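You operate a simulated robot arm through the tools that you are given. There is no shell and no other tool.

You run a simulated robot arm. Do the job below in one go: nothing can be reset, and whatever is moved stays where it is left.

Task
Draw the alu pulley from the motor with the puller and drop it in its bin.
Fine: clamp the motor first; let the puller down after; leave the fork in and the purple switch on lower.

Only the result counts: the job must be done as asked and must still hold three seconds after the hand-in. Knocking over, shifting, dropping, spilling or breaking anything else fails it.

Robot
A 7-joint arm with a three-finger gripper, fixed in place. Base frame: the origin is on the floor under the middle of its stand, x ahead of it, y to its left, z up. Lengths are in cm, angles in degrees, forces in N, time in s.
It reaches about 134.2 cm from its shoulder. Its first joint turns from -166.0 to 166.0 degrees. Payload 2.69 kg.
Tool frame: the origin (TCP) lies between the finger pads and is the grasp point; the fingertips stand 3 cm ahead of it; z points along the fingers, y is the line along which they close. The gripper opens to 12.8 cm; its body begins 11.7 cm behind the TCP.
Orientation is that of the tool frame in the base frame, as a unit quaternion [w, x, y, z]. With the fingers straight down and closing along the base's y, the tool's x points along the base's -x, its y along +y and its z along -z.

Tools
- The arm moves only by the tool servo_tool. Its argument "series" is a list of rows, each a list of 7 numbers: the shift along the tool's x, y, z in cm, then the turn, a rotation vector about the tool's x, y, z in degrees, then the opening in per cent of the stroke, from 0 (shut) to 100 (fully open). In form: [[tx, ty, tz, ax, ay, az, hand], ...]. A call has 1 to 20 rows; each row shifts and turns the commanded pose from where the row before left it, along the tool's axes as they then stand. A row lasts 0.2 s, in which the tool goes at most 5 cm and 8.6 degrees; a call with a longer step from one row to the next is refused whole, and so is a gripper value outside its range. Where a pose cannot be reached the arm comes as near as it can. A force on the tool above 70 N (or 10 N above the force at the start of the call, whichever is more), or a blocked arm, ends the call early, and 0.2 s more pass. Each finger travels about 12.7 cm/s and halts on what it meets, pressing with about 42 N; the grip force reading is that of the motor and also rises with nothing between the fingers. The clock runs only during rows and for 0.2 s after the last one: add rows that do not move to give the fingers time. It gives the time, the measured TCP pose, the force on the tool (base axes), the opening and the grip force at its end, in the units of the frame above (readings bear some noise), with the torque about the TCP (base axes, N m) and any sound that the robot's microphone picked up, and new pictures: "pictures" is both (left out), scene, wrist or none.
- Cameras (640 x 400 px; columns grow to the right, rows downward): "scene" is fixed at [40.1, 65.02, 146.67]; the picture's right is [-0.95, -0.30, 0.00], its down [-0.24, 0.78, -0.58] and it looks along [0.17, -0.55, -0.82] (base axes); focal length 214 px, centre (320, 200). "wrist" rides on the gripper at [5.8, 5.4, -13.1] in the tool frame; the picture's right is [-0.68, 0.74, 0.00], its down [-0.62, -0.57, -0.55] and it looks along [-0.40, -0.37, 0.84] (tool axes); focal length 234 px, centre (320, 200). There is no depth. A picture from a camera that has moved, and an enlarged one, comes with that camera's place and axes in the base frame and with its lens.
- move_column(by): moves the trunk up (or, below 0, down) by that many cm; the arm rides with it, the base frame stays. It gives what a move gives, with no picture.
- inspect(camera, box): a new picture of the part [left, top, right, bottom] of that camera's present view, enlarged. The clock stands still meanwhile.
- sign_off(): hands the job in; it is judged then, once.

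Places have to be worked out from the pictures, the camera data and where the tool is seen. Open the gripper and draw the arm clear of the work before you hand the job in, unless the task says otherwise.

The tools are called after "Request:" by a JSON object that holds its "api" and its "payload". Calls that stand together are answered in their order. servo_tool: Moves the arm, as the interface text tells. Its arguments: {"type":"object","properties":{"series":{"type":"array","items":{"type":"array","items":{"type":"number"}}},"pictures":{"type":"string","enum":["both","scene","wrist","none"]}},"required":["series"]} The other tools are called the same way: move_column (by) moves the trunk up or down; inspect (camera, box) takes an enlarged picture of a part of a camera's view; sign_off () hands the job in.

At the start:

```text
time_s: 0.0
tcp_pos: [63.91, 30.47, 123.94]
ee_rot: [-0.001, 0.0, 1.0, 0.0]
wrist_force: [-0.5, 0.0, 0.0]
ft_torque: [0.03, -0.05, 0.01]
opening: 12.8
grasp_force: 0.0
trunk travel left (down, up): [-15.0, 20.0]
```

scene: 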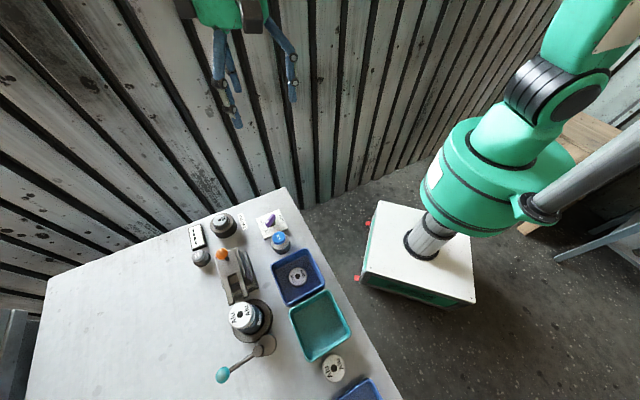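
wrist: 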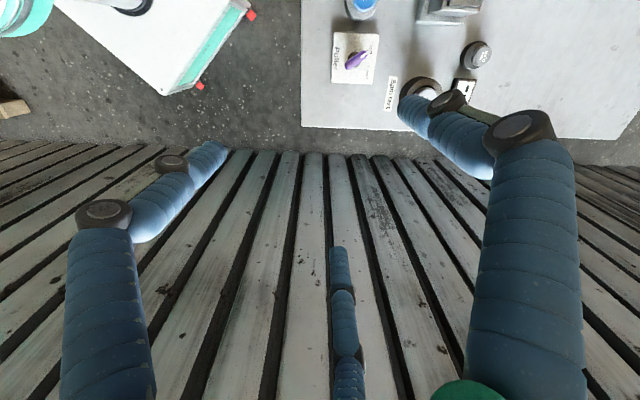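

I start by looking closely at the bench in the scene camera to identify the pulley, puller, clamp, switch and bins.

Request:
{"api": "inspect", "payload": {"camera": "scene", "box": [180, 200, 300, 275]}}

Request:
{"api": "inspect", "payload": {"camera": "scene", "box": [200, 280, 296, 400]}}

Request:
{"api": "inspect", "payload": {"camera": "scene", "box": [260, 240, 400, 400]}}

Request:
{"api": "inspect", "payload": {"camera": "wrist", "box": [300, 0, 540, 150]}}

```text
5.33 times, centred on (240, 238) of scene
camera zoom: at [40.1, 65.02, 146.67], right [-0.95, -0.3, 0.0], down [-0.24, 0.78, -0.58], along [0.17, -0.55, -0.82], focal length 1144 px, centre (747, 0)
```

zoom: 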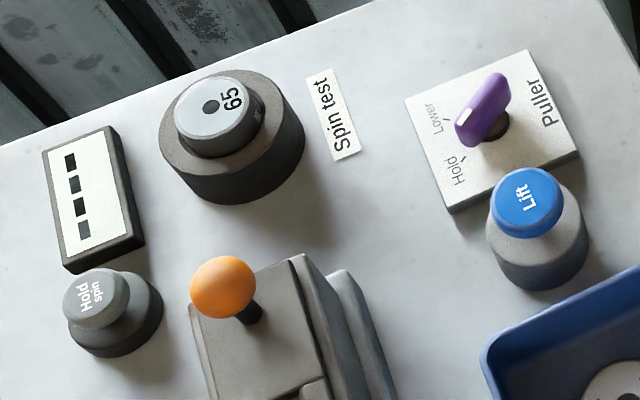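

```text
3.33 times, centred on (248, 340) of scene
camera zoom: at [40.1, 65.02, 146.67], right [-0.95, -0.3, 0.0], down [-0.24, 0.78, -0.58], along [0.17, -0.55, -0.82], focal length 715 px, centre (560, -267)
```

zoom: 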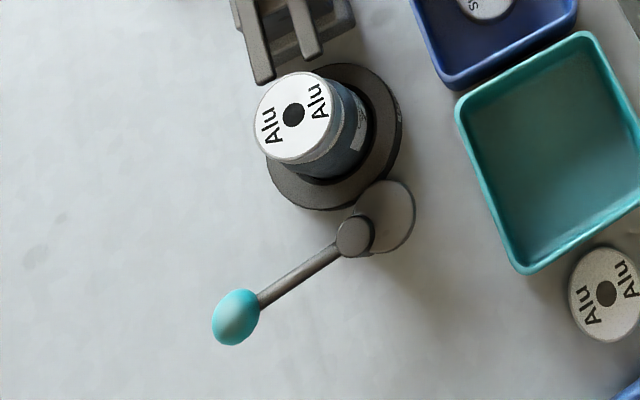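

```text
2.50 times, centred on (330, 320) of scene
camera zoom: at [40.1, 65.02, 146.67], right [-0.95, -0.3, 0.0], down [-0.24, 0.78, -0.58], along [0.17, -0.55, -0.82], focal length 536 px, centre (295, -100)
```

zoom: 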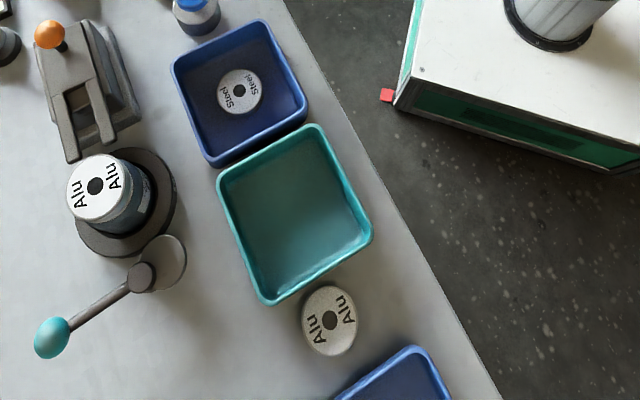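

```text
2.67 times, centred on (420, 75) of wrist
camera zoom: at [58.05, 35.74, 137.18], right [0.68, 0.74, 0.0], down [0.62, -0.57, 0.55], along [0.4, -0.37, -0.84], focal length 624 px, centre (53, 533)
```

zoom: 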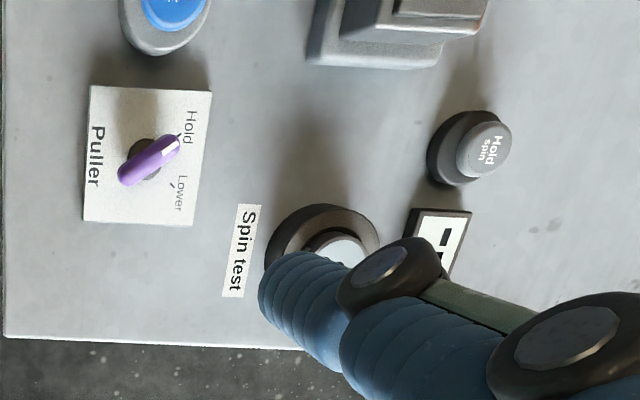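

The bench seems to lie at about z≈88 (switch triangulates to about [63, 39, 90]). I move the hand high over the bench to get a closer wrist view of the motor, clamp and puller.

Request:
{"api": "servo_tool", "payload": {"series": [[1.5, 3.5, 0, 0, 0, 0, 100], [1.5, 3.5, 0, 0, 0, 0, 100], [1.5, 3.5, 0, 0, 0, 0, 100], [1.5, 3.5, 0, 0, 0, 0, 100], [1.5, 3.5, 0, 0, 0, 0, 100], [1.5, 3.5, 0, 0, 0, 0, 100], [1.5, 3.5, 0, 0, 0, 0, 100], [1.5, 3.5, 0, 0, 0, 0, 100], [1.5, 3.5, 0, 0, 0, 0, 100], [1.5, 3.5, 0, 0, 0, 0, 100], [1.5, 3.5, 0, 0, 0, 0, 100], [1.5, 3.5, 0, 0, 0, 0, 100]], "pictures": "both"}}

```text
time_s: 2.6
tcp_pos: [45.88, 72.37, 124.03]
ee_rot: [0.0, 0.0, 1.0, -0.001]
wrist_force: [0.5, -0.1, 0.2]
ft_torque: [0.03, -0.01, 0.01]
opening: 12.79
grasp_force: 0.1
trunk travel left (down, up): [-15.0, 20.0]
camera wrist: at [40.02, 77.8, 137.17], right [0.68, 0.74, 0.0], down [0.62, -0.57, 0.55], along [0.4, -0.37, -0.84], focal length 234 px, centre (320, 200)
```

scene: 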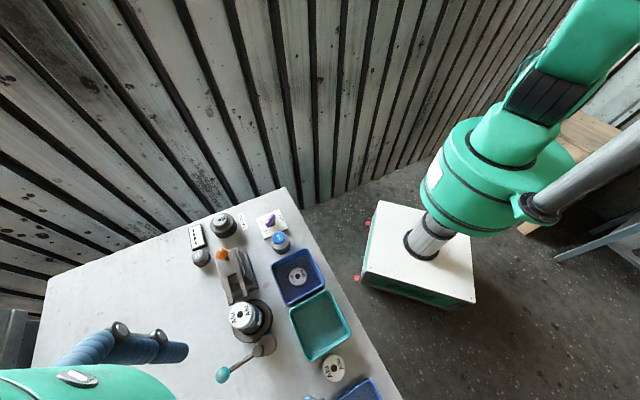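
wrist: 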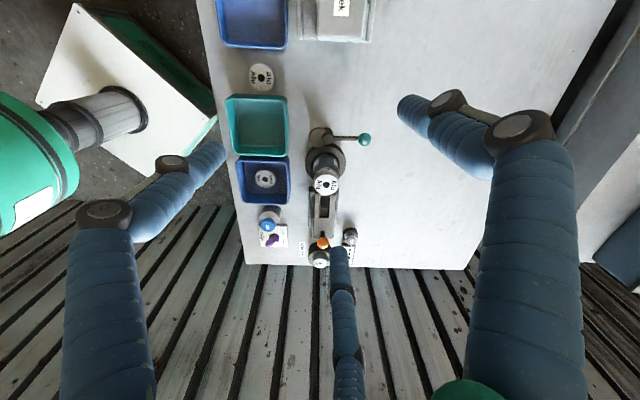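

The wrist view now shows the whole bench (which stands turned about 45° to the base). I zoom in on the parts.

Request:
{"api": "inspect", "payload": {"camera": "wrist", "box": [280, 110, 400, 200]}}

Request:
{"api": "inspect", "payload": {"camera": "wrist", "box": [210, 0, 390, 120]}}

Request:
{"api": "inspect", "payload": {"camera": "wrist", "box": [230, 180, 370, 275]}}

```text
4.44 times, centred on (340, 155) of wrist
camera zoom: at [40.02, 77.8, 137.17], right [0.68, 0.74, 0.0], down [0.62, -0.57, 0.55], along [0.4, -0.37, -0.84], focal length 1041 px, centre (231, 400)
```

zoom: 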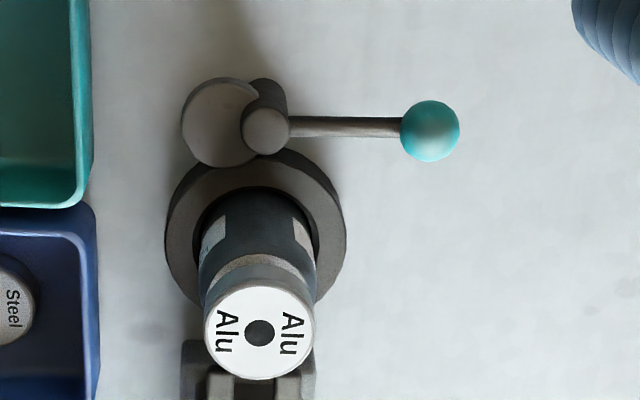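

```text
3.33 times, centred on (300, 60) of wrist
camera zoom: at [40.02, 77.8, 137.17], right [0.68, 0.74, 0.0], down [0.62, -0.57, 0.55], along [0.4, -0.37, -0.84], focal length 781 px, centre (387, 667)
```

zoom: 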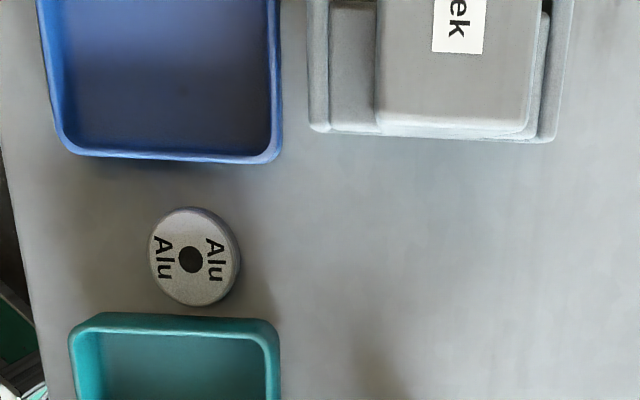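

```text
4.21 times, centred on (300, 228) of wrist
camera zoom: at [40.02, 77.8, 137.17], right [0.68, 0.74, 0.0], down [0.62, -0.57, 0.55], along [0.4, -0.37, -0.84], focal length 986 px, centre (404, 84)
```

zoom: 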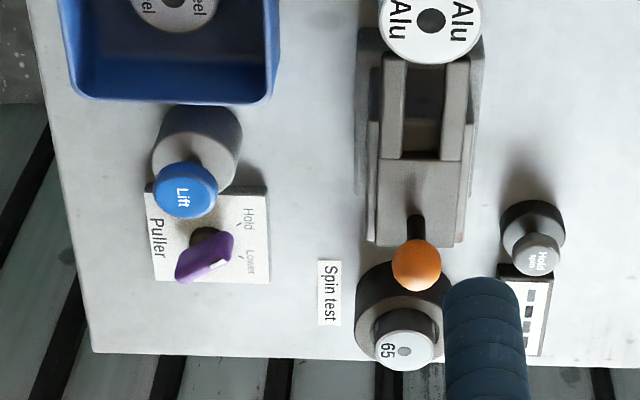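

There's more at the top (another blue bin and a box labelled "...ek"). I move the hand further along to see it.

Request:
{"api": "servo_tool", "payload": {"series": [[2.5, 2.5, 0, 0, 0, 0, 100], [2.5, 2.5, 0, 0, 0, 0, 100], [2.5, 2.5, 0, 0, 0, 0, 100], [2.5, 2.5, 0, 0, 0, 0, 100], [2.5, 2.5, 0, 0, 0, 0, 100], [2.5, 2.5, 0, 0, 0, 0, 100]], "pictures": "wrist"}}

```text
time_s: 4.0
tcp_pos: [30.79, 87.46, 123.95]
ee_rot: [0.0, 0.0, 1.0, 0.0]
wrist_force: [-0.2, -0.3, 1.1]
ft_torque: [-0.01, -0.04, -0.04]
opening: 12.78
grasp_force: 0.0
trunk travel left (down, up): [-15.0, 20.0]
camera wrist: at [24.93, 92.75, 137.07], right [0.68, 0.74, 0.0], down [0.62, -0.56, 0.55], along [0.4, -0.37, -0.84], focal length 234 px, centre (320, 200)
```

wrist: 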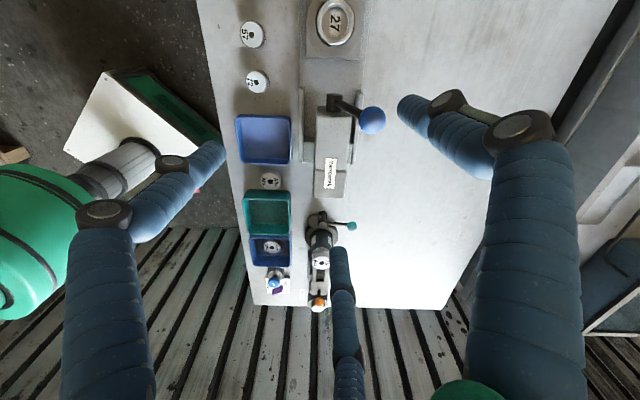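

Request:
{"api": "inspect", "payload": {"camera": "wrist", "box": [220, 0, 400, 120]}}

Request:
{"api": "inspect", "payload": {"camera": "wrist", "box": [220, 95, 400, 215]}}

Request:
{"api": "inspect", "payload": {"camera": "wrist", "box": [225, 185, 375, 315]}}

```text
3.33 times, centred on (310, 60) of wrist
camera zoom: at [24.93, 92.75, 137.07], right [0.68, 0.74, 0.0], down [0.62, -0.56, 0.55], along [0.4, -0.37, -0.84], focal length 781 px, centre (353, 667)
```

zoom: 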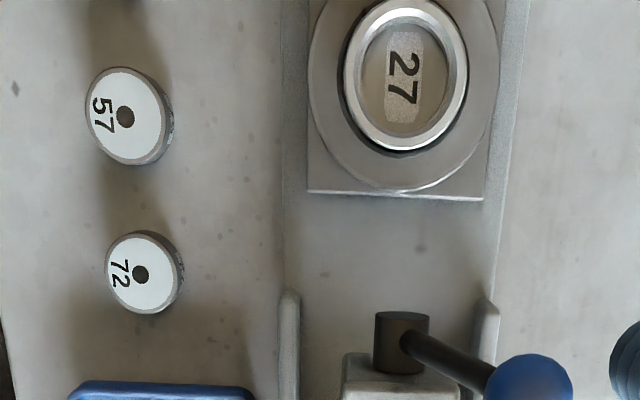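

```text
3.33 times, centred on (310, 155) of wrist
camera zoom: at [24.93, 92.75, 137.07], right [0.68, 0.74, 0.0], down [0.62, -0.56, 0.55], along [0.4, -0.37, -0.84], focal length 781 px, centre (353, 350)
```

zoom: 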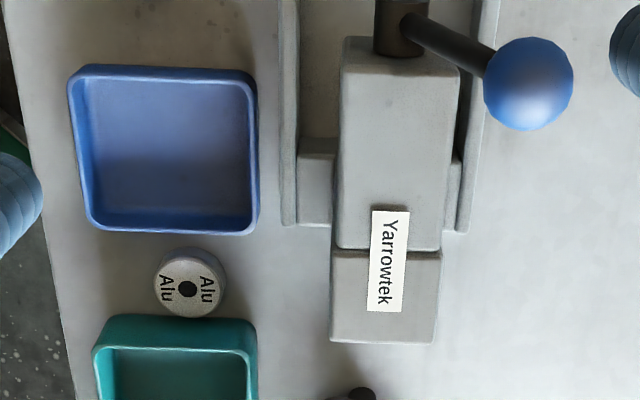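

```text
3.08 times, centred on (300, 250) of wrist
camera zoom: at [24.93, 92.75, 137.07], right [0.68, 0.74, 0.0], down [0.62, -0.56, 0.55], along [0.4, -0.37, -0.84], focal length 720 px, centre (382, 46)
```

zoom: 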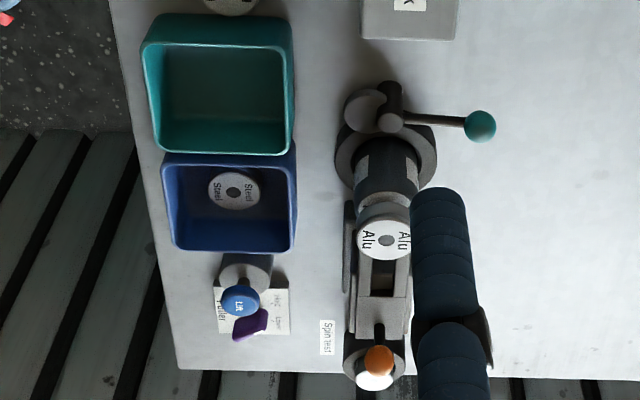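

The bench holds several decoys; next I take a closer look at the bins for anything that marks which one is for alu pulleys. I move over the teal bin and lower somewhat.

Request:
{"api": "servo_tool", "payload": {"series": [[-0.4, -3.9, 0, 0, 0, 0, 100], [-0.4, -3.9, 0, 0, 0, 0, 100], [-0.4, -3.9, 0, 0, 0, 0, 100], [-0.4, -3.9, 0, 0, 0, 0, 100], [-0.4, -3.9, 0, 0, 0, 0, 100], [0, 0, 3, 0, 0, 0, 100], [0, 0, 3, 0, 0, 0, 100], [0, 0, 3, 0, 0, 0, 100], [0, 0, 3, 0, 0, 0, 100]], "pictures": "wrist"}}

```text
time_s: 6.0
tcp_pos: [32.87, 68.03, 112.11]
ee_rot: [0.0, 0.0, 1.0, 0.001]
wrist_force: [-0.9, 0.8, -0.1]
ft_torque: [0.0, 0.01, -0.01]
opening: 12.77
grasp_force: 0.0
trunk travel left (down, up): [-15.0, 20.0]
camera wrist: at [26.99, 73.3, 125.14], right [0.68, 0.74, 0.0], down [0.62, -0.56, 0.55], along [0.4, -0.37, -0.84], focal length 234 px, centre (320, 200)
```

wrist: 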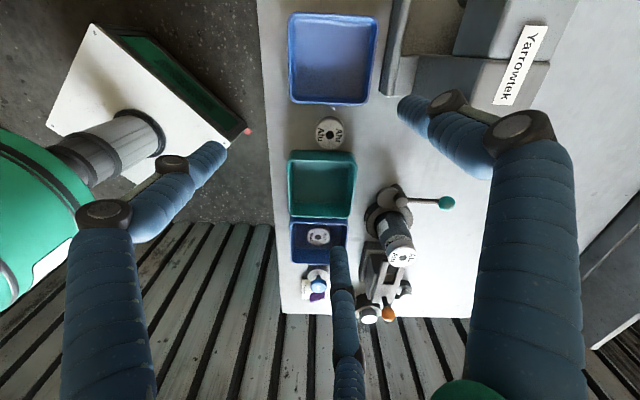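

Request:
{"api": "inspect", "payload": {"camera": "wrist", "box": [270, 90, 390, 180]}}

Request:
{"api": "inspect", "payload": {"camera": "wrist", "box": [270, 0, 390, 110]}}

Request:
{"api": "inspect", "payload": {"camera": "wrist", "box": [340, 170, 470, 270]}}

Request:
{"api": "inspect", "payload": {"camera": "scene", "box": [270, 240, 400, 340]}}

```text
4.44 times, centred on (330, 135) of wrist
camera zoom: at [26.99, 73.3, 125.14], right [0.68, 0.74, 0.0], down [0.62, -0.56, 0.55], along [0.4, -0.37, -0.84], focal length 1041 px, centre (276, 489)
```

zoom: 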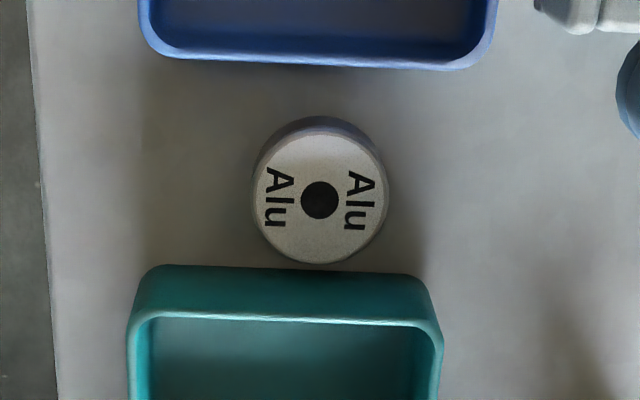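

```text
3.64 times, centred on (330, 55) of wrist
camera zoom: at [26.99, 73.3, 125.14], right [0.68, 0.74, 0.0], down [0.62, -0.56, 0.55], along [0.4, -0.37, -0.84], focal length 852 px, centre (284, 727)
```

zoom: 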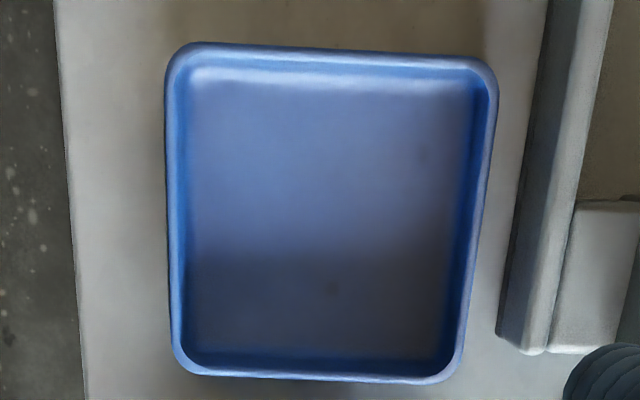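

```text
4.00 times, centred on (405, 220) of wrist
camera zoom: at [26.99, 73.3, 125.14], right [0.68, 0.74, 0.0], down [0.62, -0.56, 0.55], along [0.4, -0.37, -0.84], focal length 937 px, centre (-20, 120)
```

zoom: 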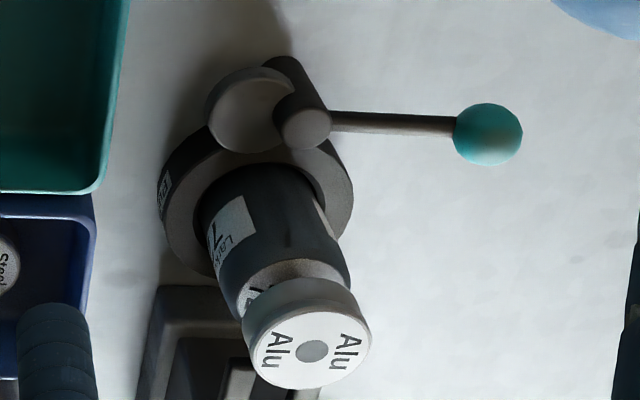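

```text
4.00 times, centred on (335, 290) of scene
camera zoom: at [40.1, 65.02, 146.67], right [-0.95, -0.3, 0.0], down [-0.24, 0.78, -0.58], along [0.17, -0.55, -0.82], focal length 858 px, centre (260, -160)
```

zoom: 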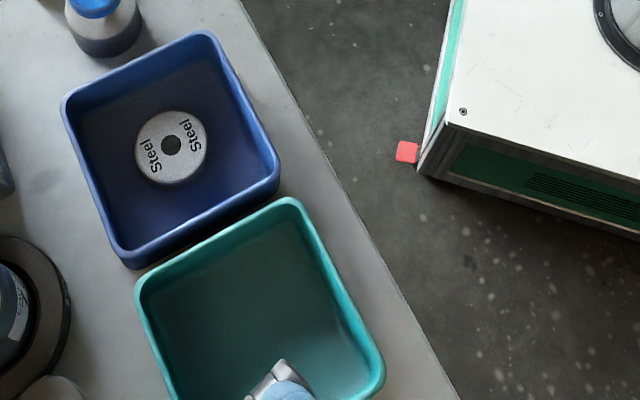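

No bin labels visible from this side. I shift over and turn the hand to look from the table-edge side, for labels on other faces of the bins and motor.

Request:
{"api": "servo_tool", "payload": {"series": [[0.5, -4.5, 0, 0, 0, 0, 100], [0.5, -4.5, 0, 0, 0, 0, 100], [0.5, -4.5, 0, 0, 0, 0, 100], [0.5, -4.5, 0, 0, 0, 0, 100], [0, 0, 0, 0, 0, -8.2, 100], [0, 0, 0, 0, 0, -8.2, 100], [0, 0, 0, 0, 0, -8.2, 100], [0, 0, 0, 0, 0, -8.2, 100], [0, 0, 0, 0, 0, -8.2, 100], [0, 0, 0, 0, 0, -8.2, 100], [0, 0, 0, 0, 0, -8.2, 100], [0, 0, 0, 0, 0, -8.2, 100], [0, 0, 0, 0, 0, -8.2, 100], [0, 0, 0, 0, 0, -8.2, 100], [0, 0, 0, 0, 0, -8.0, 100]], "pictures": "both"}}

```text
time_s: 9.2
tcp_pos: [30.99, 49.98, 112.03]
ee_rot: [0.0, 0.708, -0.706, 0.0]
wrist_force: [0.3, 1.0, -0.1]
ft_torque: [0.02, 0.02, -0.03]
opening: 12.8
grasp_force: 0.0
trunk travel left (down, up): [-15.0, 20.0]
camera wrist: at [25.52, 43.97, 125.16], right [-0.74, 0.67, 0.0], down [0.56, 0.62, 0.55], along [0.37, 0.41, -0.84], focal length 234 px, centre (320, 200)
```

scene: 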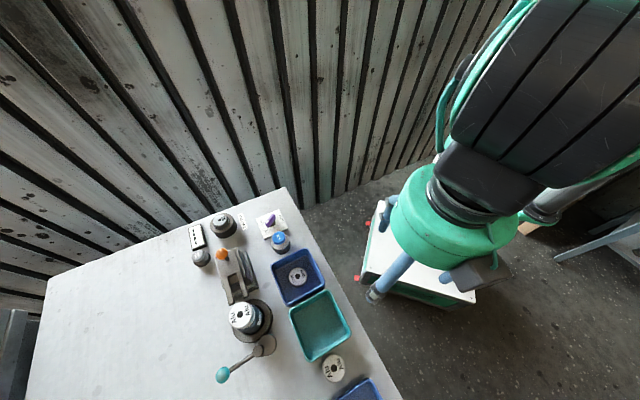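
wrist: 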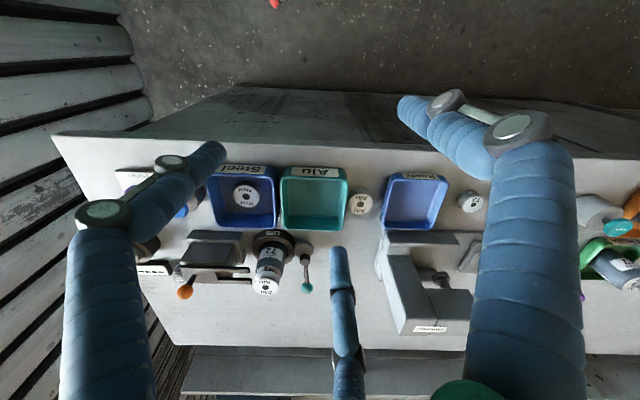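

The bins do carry labels on their table-edge side. I zoom in on them and on the motor.

Request:
{"api": "inspect", "payload": {"camera": "wrist", "box": [200, 150, 360, 240]}}

Request:
{"api": "inspect", "payload": {"camera": "wrist", "box": [130, 220, 330, 300]}}

Request:
{"api": "inspect", "payload": {"camera": "wrist", "box": [340, 150, 500, 240]}}

Request:
{"api": "inspect", "payload": {"camera": "wrist", "box": [230, 220, 330, 300]}}

```text
4.00 times, centred on (280, 195) of wrist
camera zoom: at [25.52, 43.97, 125.16], right [-0.74, 0.67, 0.0], down [0.56, 0.62, 0.55], along [0.37, 0.41, -0.84], focal length 937 px, centre (480, 220)
```

zoom: 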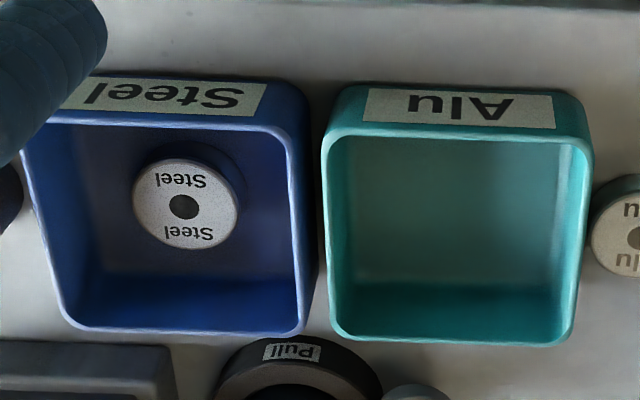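

```text
3.20 times, centred on (230, 260) of wrist
camera zoom: at [25.52, 43.97, 125.16], right [-0.74, 0.67, 0.0], down [0.56, 0.62, 0.55], along [0.37, 0.41, -0.84], focal length 749 px, centre (608, 8)
```

zoom: 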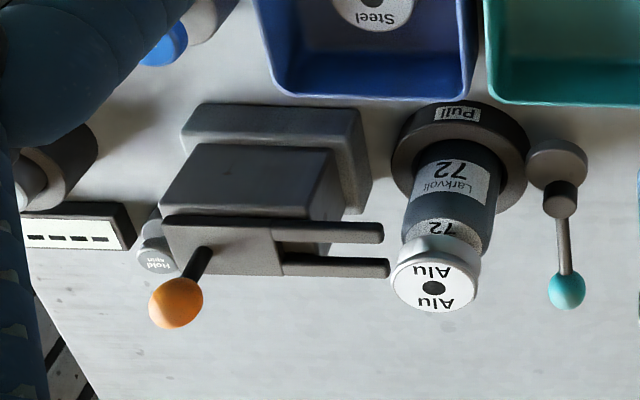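

```text
4.00 times, centred on (420, 195) of wrist
camera zoom: at [25.52, 43.97, 125.16], right [-0.74, 0.67, 0.0], down [0.56, 0.62, 0.55], along [0.37, 0.41, -0.84], focal length 937 px, centre (-80, 220)
```

zoom: 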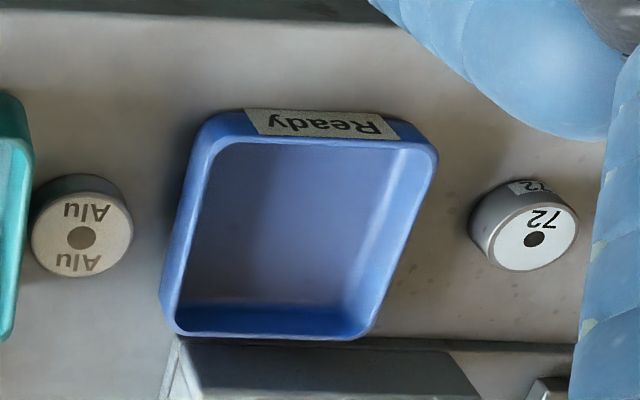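

```text
5.00 times, centred on (280, 260) of wrist
camera zoom: at [25.52, 43.97, 125.16], right [-0.74, 0.67, 0.0], down [0.56, 0.62, 0.55], along [0.37, 0.41, -0.84], focal length 1171 px, centre (520, -100)
```

zoom: 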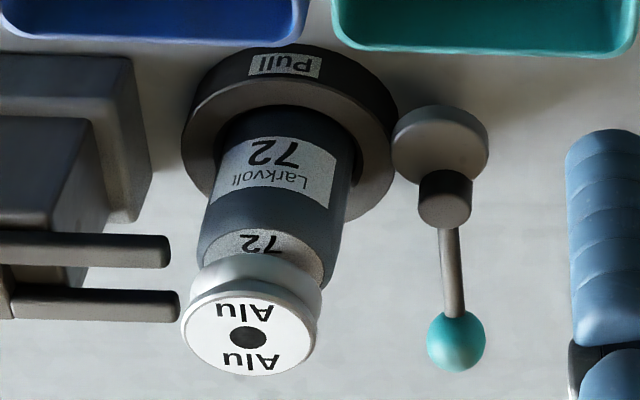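

The labels settle it: the teal bin is "Alu", the blue ones "Steel" and "Ready". I now move to the free part of the bench, turning the hand back, and close the fingers to see the shape of the closed hand before pushing the clamp lever.

Request:
{"api": "servo_tool", "payload": {"series": [[-3.4, -3.1, 0, 0, 0, 0, 100], [-3.4, -3.1, 0, 0, 0, 0, 100], [-3.4, -3.1, 0, 0, 0, 0, 100], [-3.4, -3.1, 0, 0, 0, 0, 100], [-3.4, -3.1, 0, 0, 0, 0, 100], [-3.4, -3.1, 0, 0, 0, 0, 100], [-3.4, -3.1, 0, 0, 0, 0, 100], [-3.4, -3.1, 0, 0, 0, 0, 100], [-3.4, -3.1, 0, 0, 0, 0, 100], [-3.4, -3.1, 0, 0, 0, 0, 100], [0, 0, 0, 0, 0, 0, 50], [0, 0, 0, 0, 0, 0, 0], [0, 0, 0, 0, 0, 0, 0], [0, 0, 0, 0, 0, 0, 0], [0, 0, 0, 0, 0, 0, 0]], "pictures": "both"}}

```text
time_s: 12.4
tcp_pos: [61.87, 84.01, 112.02]
ee_rot: [-0.001, -0.707, 0.708, 0.001]
wrist_force: [0.7, -0.7, -0.8]
ft_torque: [0.0, 0.01, -0.01]
opening: 0.2
grasp_force: 31.8
trunk travel left (down, up): [-15.0, 20.0]
camera wrist: at [56.5, 78.05, 125.18], right [-0.74, 0.68, 0.0], down [0.57, 0.62, 0.55], along [0.37, 0.4, -0.84], focal length 234 px, centre (320, 200)
```

scene: 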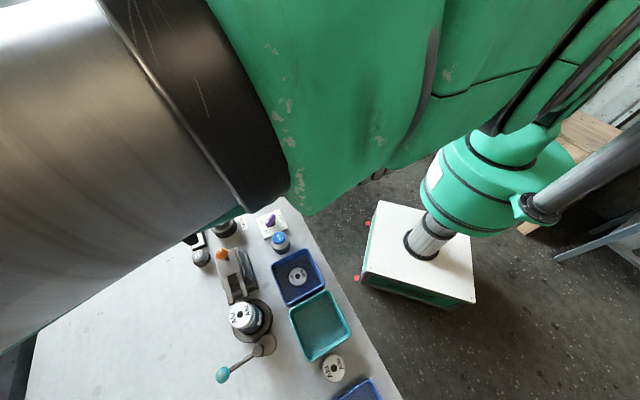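
wrist: 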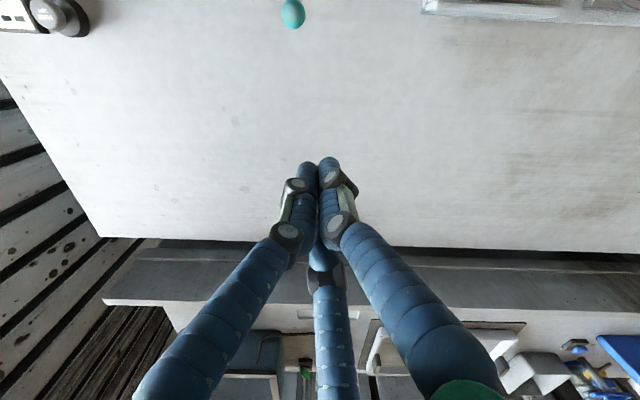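

The closed hand is a slim cluster of three fingers. I will cage the teal ball (judged at about [56.6, 74.2, 93.5]) between a partly open hand and swing the lever; first I hover over it at z=104 to check alignment.

Request:
{"api": "servo_tool", "payload": {"series": [[2.5, 1.3, 2, 0, 0, 0, 40], [2.5, 1.3, 2, 0, 0, 0, 40], [2.5, 1.3, 2, 0, 0, 0, 40], [2.3, 1.4, 2, 0, 0, 0, 40], [0, 0, 0, 0, 0, 0, 40]], "pictures": "both"}}

```text
time_s: 13.6
tcp_pos: [56.5, 74.07, 104.14]
ee_rot: [0.0, 0.707, -0.707, -0.001]
wrist_force: [0.4, 1.2, 0.7]
ft_torque: [-0.01, 0.04, -0.03]
opening: 5.12
grasp_force: 0.0
trunk travel left (down, up): [-15.0, 20.0]
camera wrist: at [51.13, 68.17, 117.24], right [-0.74, 0.68, 0.0], down [0.56, 0.62, 0.55], along [0.37, 0.4, -0.84], focal length 234 px, centre (320, 200)
```

scene: 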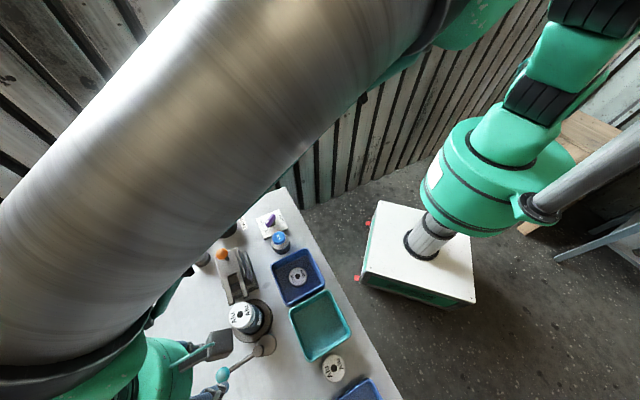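
wrist: 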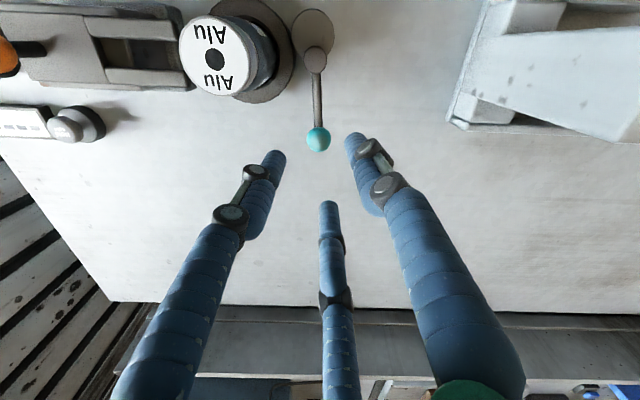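

The ball re-measures at about [56.75, 73.9, 93.5], hub at about [52.2, 68.5], lever about 7 cm. The hand closes as a three-jaw, so I'll grip the ball and turn hand and lever together about the hub; first I turn the hand by 120° (same finger layout, more wrist room) and correct the position.

Request:
{"api": "servo_tool", "payload": {"series": [[0.1, -0.25, 0, 0, 0, 8, 40], [0, 0, 0, 0, 0, 8, 40], [0, 0, 0, 0, 0, 8, 40], [0, 0, 0, 0, 0, 8, 40], [0, 0, 0, 0, 0, 8, 40], [0, 0, 0, 0, 0, 8, 40], [0, 0, 0, 0, 0, 8, 40], [0, 0, 0, 0, 0, 8, 40], [0, 0, 0, 0, 0, 8, 40], [0, 0, 0, 0, 0, 8, 40], [0, 0, 0, 0, 0, 8, 40], [0, 0, 0, 0, 0, 8, 40], [0, 0, 0, 0, 0, 8, 40], [0, 0, 0, 0, 0, 8, 40], [0, 0, 0, 0, 0, 8, 40], [0, 0, 3, 0, 0, 0, 40]], "pictures": "both"}}

```text
time_s: 17.0
tcp_pos: [56.8, 74.01, 101.13]
ee_rot: [0.0, 0.259, 0.966, 0.001]
wrist_force: [0.0, 0.2, 0.9]
ft_torque: [0.04, 0.0, -0.01]
opening: 5.12
grasp_force: 0.0
trunk travel left (down, up): [-15.0, 20.0]
camera wrist: at [54.38, 81.53, 114.24], right [0.95, 0.3, 0.0], down [0.25, -0.8, 0.55], along [0.16, -0.52, -0.84], focal length 234 px, centre (320, 200)
```

scene: 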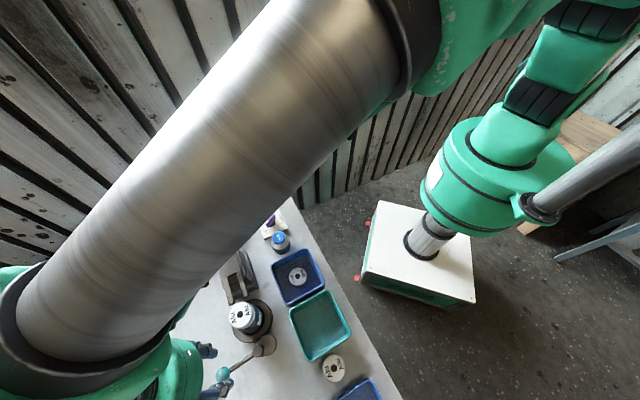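
wrist: 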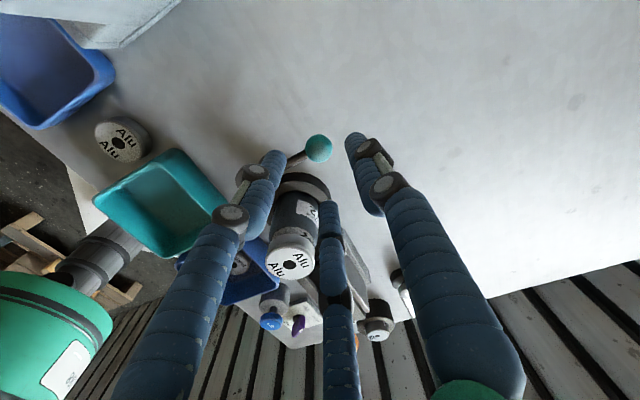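

Ball is centred under the hand. I descend to TCP z≈94 around the ball and close on it.

Request:
{"api": "servo_tool", "payload": {"series": [[0, 0, 2, 0, 0, 0, 40], [0, 0, 2, 0, 0, 0, 40], [0, 0, 2, 0, 0, 0, 40], [0, 0, 1, 0, 0, 0, 40], [0, 0, 0, 0, 0, 0, 40], [0, 0, 0, 0, 0, 0, 30], [0, 0, 0, 0, 0, 0, 20], [0, 0, 0, 0, 0, 0, 15], [0, 0, 0, 0, 0, 0, 15]], "pictures": "both"}}

```text
time_s: 19.0
tcp_pos: [56.71, 74.08, 93.99]
ee_rot: [0.0, 0.258, 0.966, -0.001]
wrist_force: [-10.9, 3.6, -2.2]
ft_torque: [0.14, 0.14, -0.07]
opening: 2.42
grasp_force: 44.9
trunk travel left (down, up): [-15.0, 20.0]
camera wrist: at [54.29, 81.59, 107.17], right [0.95, 0.3, 0.0], down [0.25, -0.8, 0.55], along [0.16, -0.52, -0.84], focal length 234 px, centre (320, 200)
```

scene: 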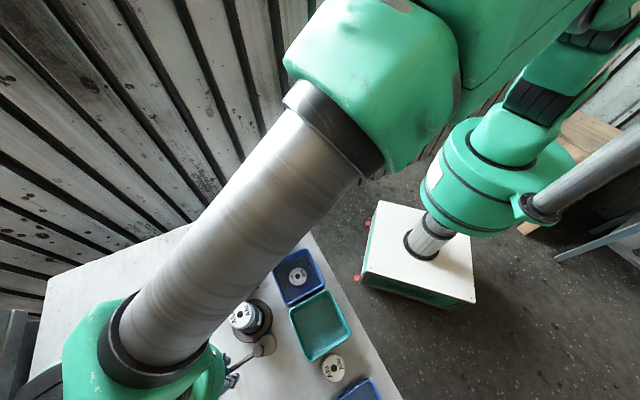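
wrist: 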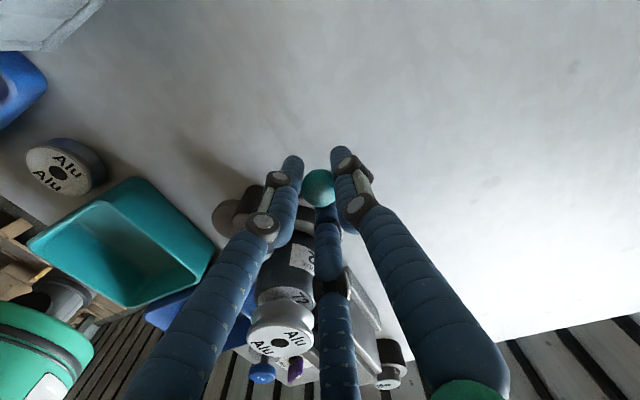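

The ball (2.4 cm) is gripped. I turn hand and lever together about the hub counter-clockwise (seen from above), so that the eccentric disc swings towards the motor; first 15° as a test.

Request:
{"api": "servo_tool", "payload": {"series": [[0.612, 0.075, 0, 0, 0, -5, 15], [0.612, 0.075, 0, 0, 0, -5, 15], [0.612, 0.075, 0, 0, 0, -5, 15]], "pictures": "wrist"}}

```text
time_s: 19.8
tcp_pos: [55.4, 75.04, 94.02]
ee_rot: [0.0, 0.129, 0.992, 0.0]
wrist_force: [-0.8, -6.4, -1.7]
ft_torque: [-0.35, -0.19, 0.14]
opening: 2.42
grasp_force: 45.0
trunk travel left (down, up): [-15.0, 20.0]
camera wrist: at [51.02, 81.62, 107.17], right [0.84, 0.54, 0.0], down [0.45, -0.7, 0.55], along [0.3, -0.46, -0.84], focal length 234 px, centre (320, 200)
```

wrist: 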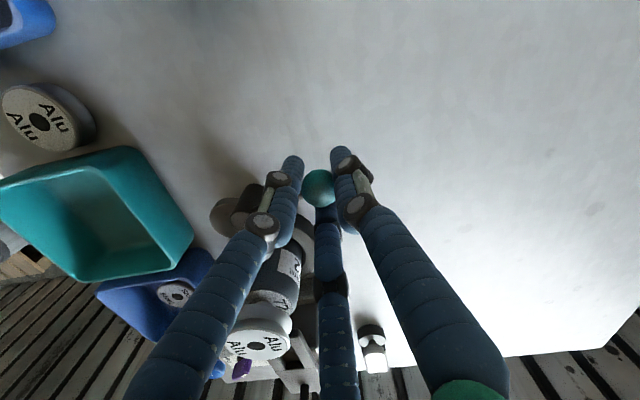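

It swings freely with little force. I continue the arc.

Request:
{"api": "servo_tool", "payload": {"series": [[0.612, 0.075, 0, 0, 0, -5, 15], [0.612, 0.075, 0, 0, 0, -5, 15], [0.612, 0.075, 0, 0, 0, -5, 15], [0.612, 0.075, 0, 0, 0, -5, 15], [0.612, 0.075, 0, 0, 0, -5, 15], [0.612, 0.075, 0, 0, 0, -5, 15], [0.612, 0.075, 0, 0, 0, -5, 15], [0.612, 0.075, 0, 0, 0, -5, 15], [0.612, 0.075, 0, 0, 0, -5, 15], [0.612, 0.075, 0, 0, 0, -5, 15]], "pictures": "both"}}

```text
time_s: 22.0
tcp_pos: [49.26, 75.11, 94.04]
ee_rot: [0.0, -0.302, 0.953, 0.0]
wrist_force: [0.9, 5.2, -3.6]
ft_torque: [0.23, -0.22, 0.13]
opening: 2.43
grasp_force: 45.0
trunk travel left (down, up): [-15.0, 20.0]
camera wrist: at [41.41, 76.06, 107.17], right [0.13, 0.99, 0.0], down [0.83, -0.11, 0.55], along [0.54, -0.07, -0.84], focal length 234 px, centre (320, 200)
```

scene: 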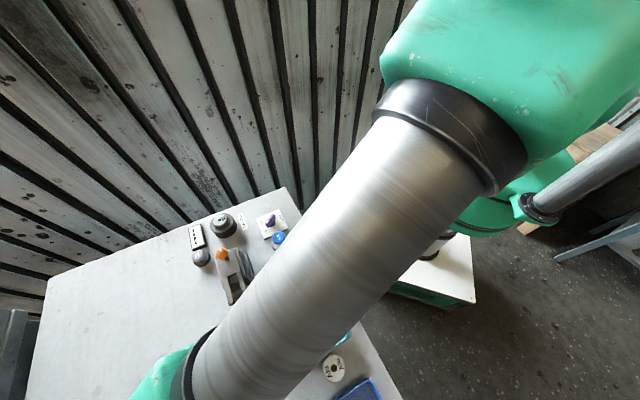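
wrist: 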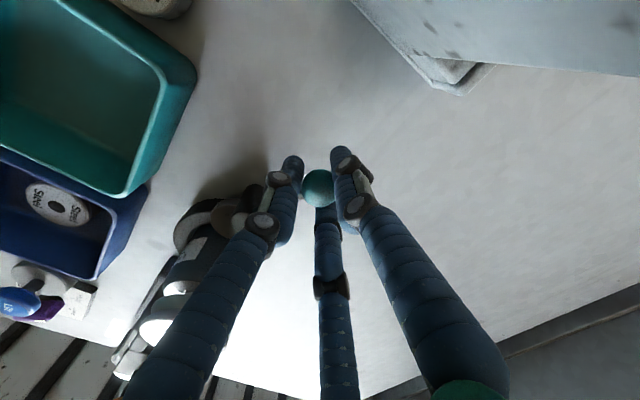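

Still light resistance at ~64° of swing. I continue towards the stop in small steps.

Request:
{"api": "servo_tool", "payload": {"series": [[0.612, 0.075, 0, 0, 0, -5, 15], [0.612, 0.075, 0, 0, 0, -5, 15], [0.612, 0.075, 0, 0, 0, -5, 15], [0.612, 0.075, 0, 0, 0, -5, 15]], "pictures": "wrist"}}

```text
time_s: 23.0
tcp_pos: [47.69, 74.02, 94.06]
ee_rot: [0.002, -0.463, 0.887, 0.002]
wrist_force: [20.9, 36.2, -10.6]
ft_torque: [0.63, -0.16, -0.2]
opening: 2.44
grasp_force: 45.1
trunk travel left (down, up): [-15.0, 20.0]
camera wrist: at [39.8, 72.17, 107.15], right [-0.22, 0.98, 0.0], down [0.81, 0.18, 0.55], along [0.54, 0.12, -0.83], focal length 234 px, centre (320, 200)
```

wrist: 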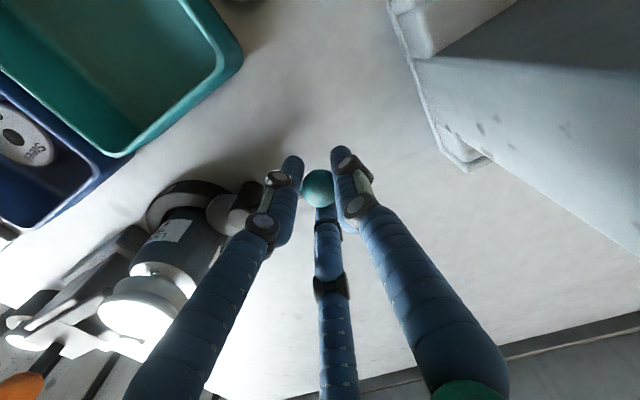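

The force rose to about 40 N against the swing at ~80° — the cam seems to be meeting the motor. I press a little further to see whether it still yields.

Request:
{"api": "servo_tool", "payload": {"series": [[0.306, 0.04, 0, 0, 0, -2.5, 15], [0.306, 0.04, 0, 0, 0, -2.5, 15], [0, 0, 0, 0, 0, 0, 15], [0, 0, 0, 0, 0, 0, 15]], "pictures": "wrist"}}

Request:
{"api": "inspect", "payload": {"camera": "wrist", "box": [80, 140, 320, 360]}}

```text
time_s: 23.5
tcp_pos: [47.57, 73.92, 93.98]
ee_rot: [0.006, -0.487, 0.873, 0.003]
wrist_force: [18.0, 29.7, -25.2]
ft_torque: [0.17, -0.08, 0.05]
opening: 2.45
grasp_force: 44.4
trunk travel left (down, up): [-15.0, 20.0]
stopped in row 2: the force on the tool passed its limit at 73 N (the readings are from after the stop); the commanded pose is now the measured one
camera wrist: at [39.86, 71.63, 107.14], right [-0.27, 0.96, 0.01], down [0.8, 0.22, 0.56], along [0.53, 0.16, -0.83], focal length 234 px, centre (320, 200)
```

wrist: 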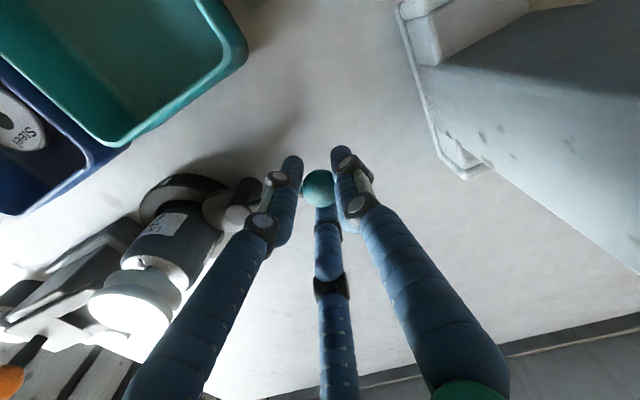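

```text
1.82 times, centred on (200, 250) of wrist
camera zoom: at [39.86, 71.63, 107.14], right [-0.27, 0.96, 0.01], down [0.8, 0.22, 0.56], along [0.53, 0.16, -0.83], focal length 426 px, centre (538, 109)
```

zoom: 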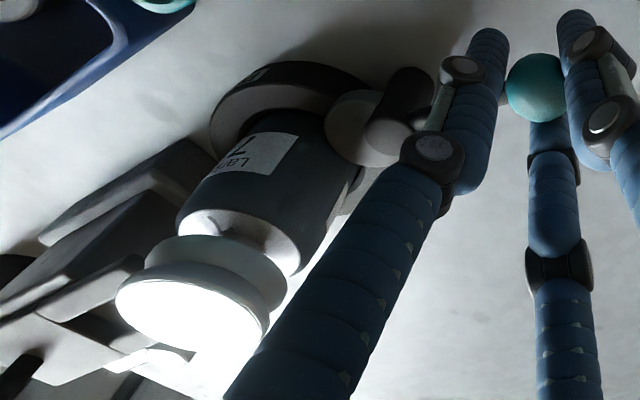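

The cam disc is now pressed firmly against the motor body (73 N stop, at ~81° swing). I release the ball, rise straight up and check that the lever stays.

Request:
{"api": "servo_tool", "payload": {"series": [[0, 0, 0, 0, 0, 0, 25], [0, 0, 0, 0, 0, 0, 40], [0, 0, 0, 0, 0, 0, 40], [0, 0, -1.5, 0, 0, 0, 40], [0, 0, -3, 0, 0, 0, 40], [0, 0, -4, 0, 0, 0, 40], [0, 0, -4, 0, 0, 0, 40], [0, 0, -4, 0, 0, 0, 40]], "pictures": "both"}}

```text
time_s: 25.3
tcp_pos: [47.3, 73.48, 111.01]
ee_rot: [0.004, -0.487, 0.874, 0.003]
wrist_force: [-0.9, -0.1, 1.2]
ft_torque: [-0.03, -0.02, 0.02]
opening: 5.14
grasp_force: 0.1
trunk travel left (down, up): [-15.0, 20.0]
camera wrist: at [39.56, 71.14, 124.09], right [-0.27, 0.96, 0.01], down [0.8, 0.22, 0.56], along [0.53, 0.16, -0.83], focal length 234 px, centre (320, 200)
```

scene: 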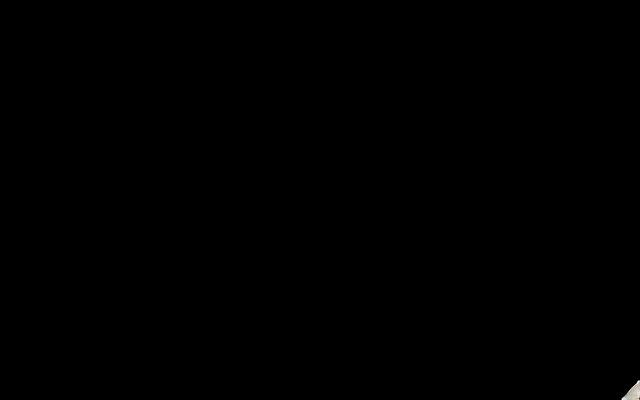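
wrist: 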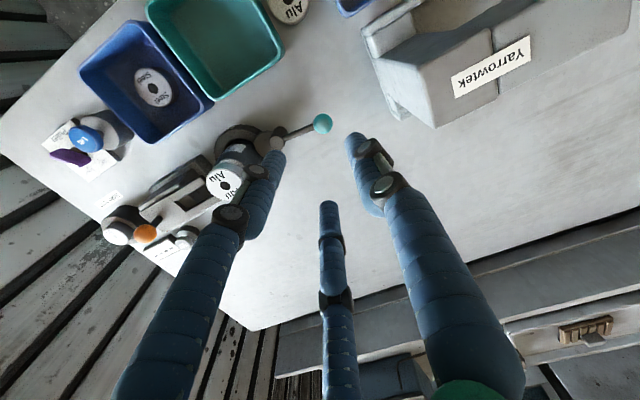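

The lever stayed (ball now at about [47.5, 74]). Next is the fork: I move the hand above the orange knob (about [66, 54.7, 100.5]) for a close look, closing the fingers.

Request:
{"api": "servo_tool", "payload": {"series": [[1.03, -4.3, 0, 0, 0, 0, 20], [1.03, -4.3, 0, 0, 0, 0, 0], [1.03, -4.3, 0, 0, 0, 0, 0], [1.03, -4.3, 0, 0, 0, 0, 0], [1.03, -4.3, 0, 0, 0, 0, 0], [1.03, -4.3, 0, 0, 0, 0, 0], [0, 0, 0, 0, 0, 0, 0]], "pictures": "both"}}

```text
time_s: 26.9
tcp_pos: [66.04, 54.48, 110.73]
ee_rot: [0.005, -0.486, 0.874, 0.002]
wrist_force: [0.6, -0.6, 0.0]
ft_torque: [0.1, 0.06, -0.03]
opening: 0.2
grasp_force: 31.2
trunk travel left (down, up): [-15.0, 20.0]
camera wrist: at [58.31, 52.24, 123.83], right [-0.27, 0.96, 0.01], down [0.8, 0.22, 0.56], along [0.53, 0.16, -0.83], focal length 234 px, centre (320, 200)
```

scene: 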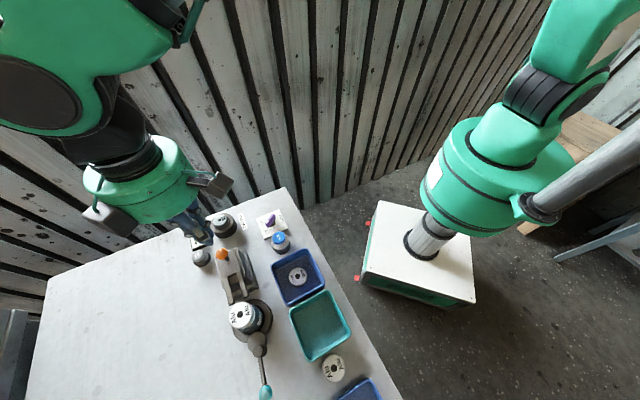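
wrist: 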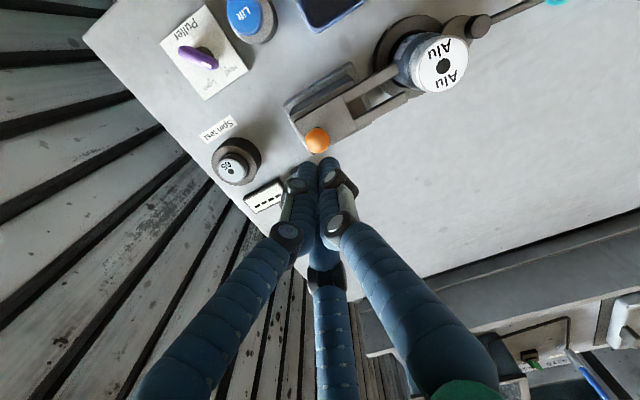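

The scene confirms the lever is swung over. I zoom in on the puller and switch from here.

Request:
{"api": "inspect", "payload": {"camera": "wrist", "box": [270, 10, 490, 165]}}

Request:
{"api": "inspect", "payload": {"camera": "wrist", "box": [150, 0, 290, 100]}}

Request:
{"api": "inspect", "payload": {"camera": "scene", "box": [190, 200, 310, 360]}}

```text
2.58 times, centred on (380, 88) of wrist
camera zoom: at [58.31, 52.24, 123.83], right [-0.27, 0.96, 0.01], down [0.8, 0.22, 0.56], along [0.53, 0.16, -0.83], focal length 604 px, centre (165, 490)
```

zoom: 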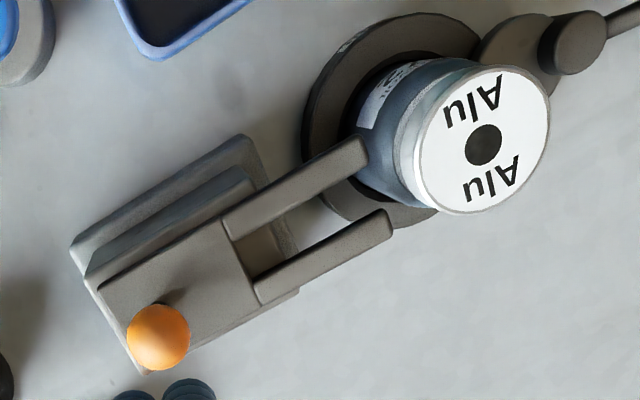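

```text
4.00 times, centred on (220, 50) of wrist
camera zoom: at [58.31, 52.24, 123.83], right [-0.27, 0.96, 0.01], down [0.8, 0.22, 0.56], along [0.53, 0.16, -0.83], focal length 937 px, centre (720, 800)
```

zoom: 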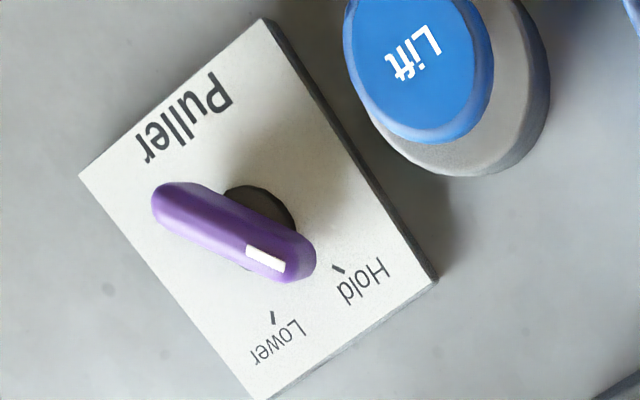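

```text
2.50 times, centred on (250, 280) of scene
camera zoom: at [40.1, 65.02, 146.67], right [-0.95, -0.3, 0.0], down [-0.24, 0.78, -0.58], along [0.17, -0.55, -0.82], focal length 536 px, centre (495, 0)
```

zoom: 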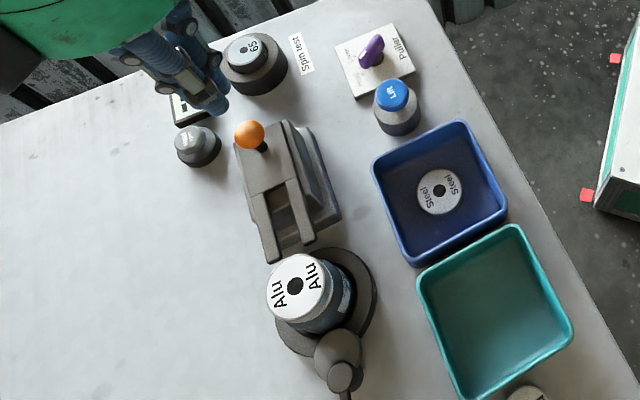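

The switch pointer is on Hold, as it should be for drawing. I turn the hand so no finger faces the pulley, open to 40 %, and hover just above the orange knob.

Request:
{"api": "servo_tool", "payload": {"series": [[0, 0, 0, -0.08, 0.61, 0, 40], [0, 0, 0, 0, 0, 8.1, 40], [0, 0, 0, 0, 0, 8.1, 40], [0, 0, 0, 0, 0, 8.1, 40], [0, 0, 0, 0, 0, 8.1, 40], [0, 0, 0, 0, 0, 8.1, 40], [0, 0, 0, 0, 0, 8.1, 40], [0, 0, 0, 0, 0, 8.1, 40], [0, 0, 0, 0, 0, 8.1, 40], [0, 0, 0, 0, 0, 8.2, 40], [0, 0, 2.3, 0, 0, 0, 40], [0, 0, 2.3, 0, 0, 0, 40]], "pictures": "both"}}

```text
time_s: 29.5
tcp_pos: [65.87, 54.68, 106.21]
ee_rot: [0.0, 0.129, 0.992, 0.001]
wrist_force: [-0.3, 0.5, -0.8]
ft_torque: [0.04, -0.02, -0.04]
opening: 5.12
grasp_force: 0.0
trunk travel left (down, up): [-15.0, 20.0]
camera wrist: at [61.65, 61.3, 119.26], right [0.84, 0.54, 0.0], down [0.45, -0.7, 0.55], along [0.3, -0.46, -0.84], focal length 234 px, centre (320, 200)
```

scene: 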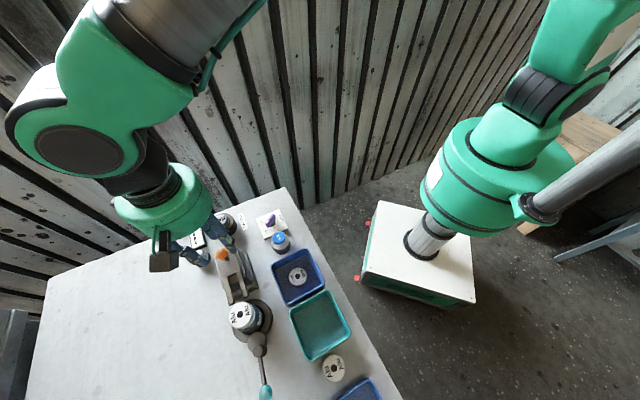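
wrist: 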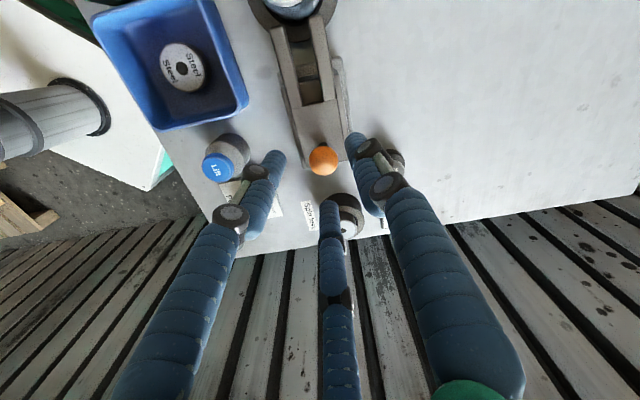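

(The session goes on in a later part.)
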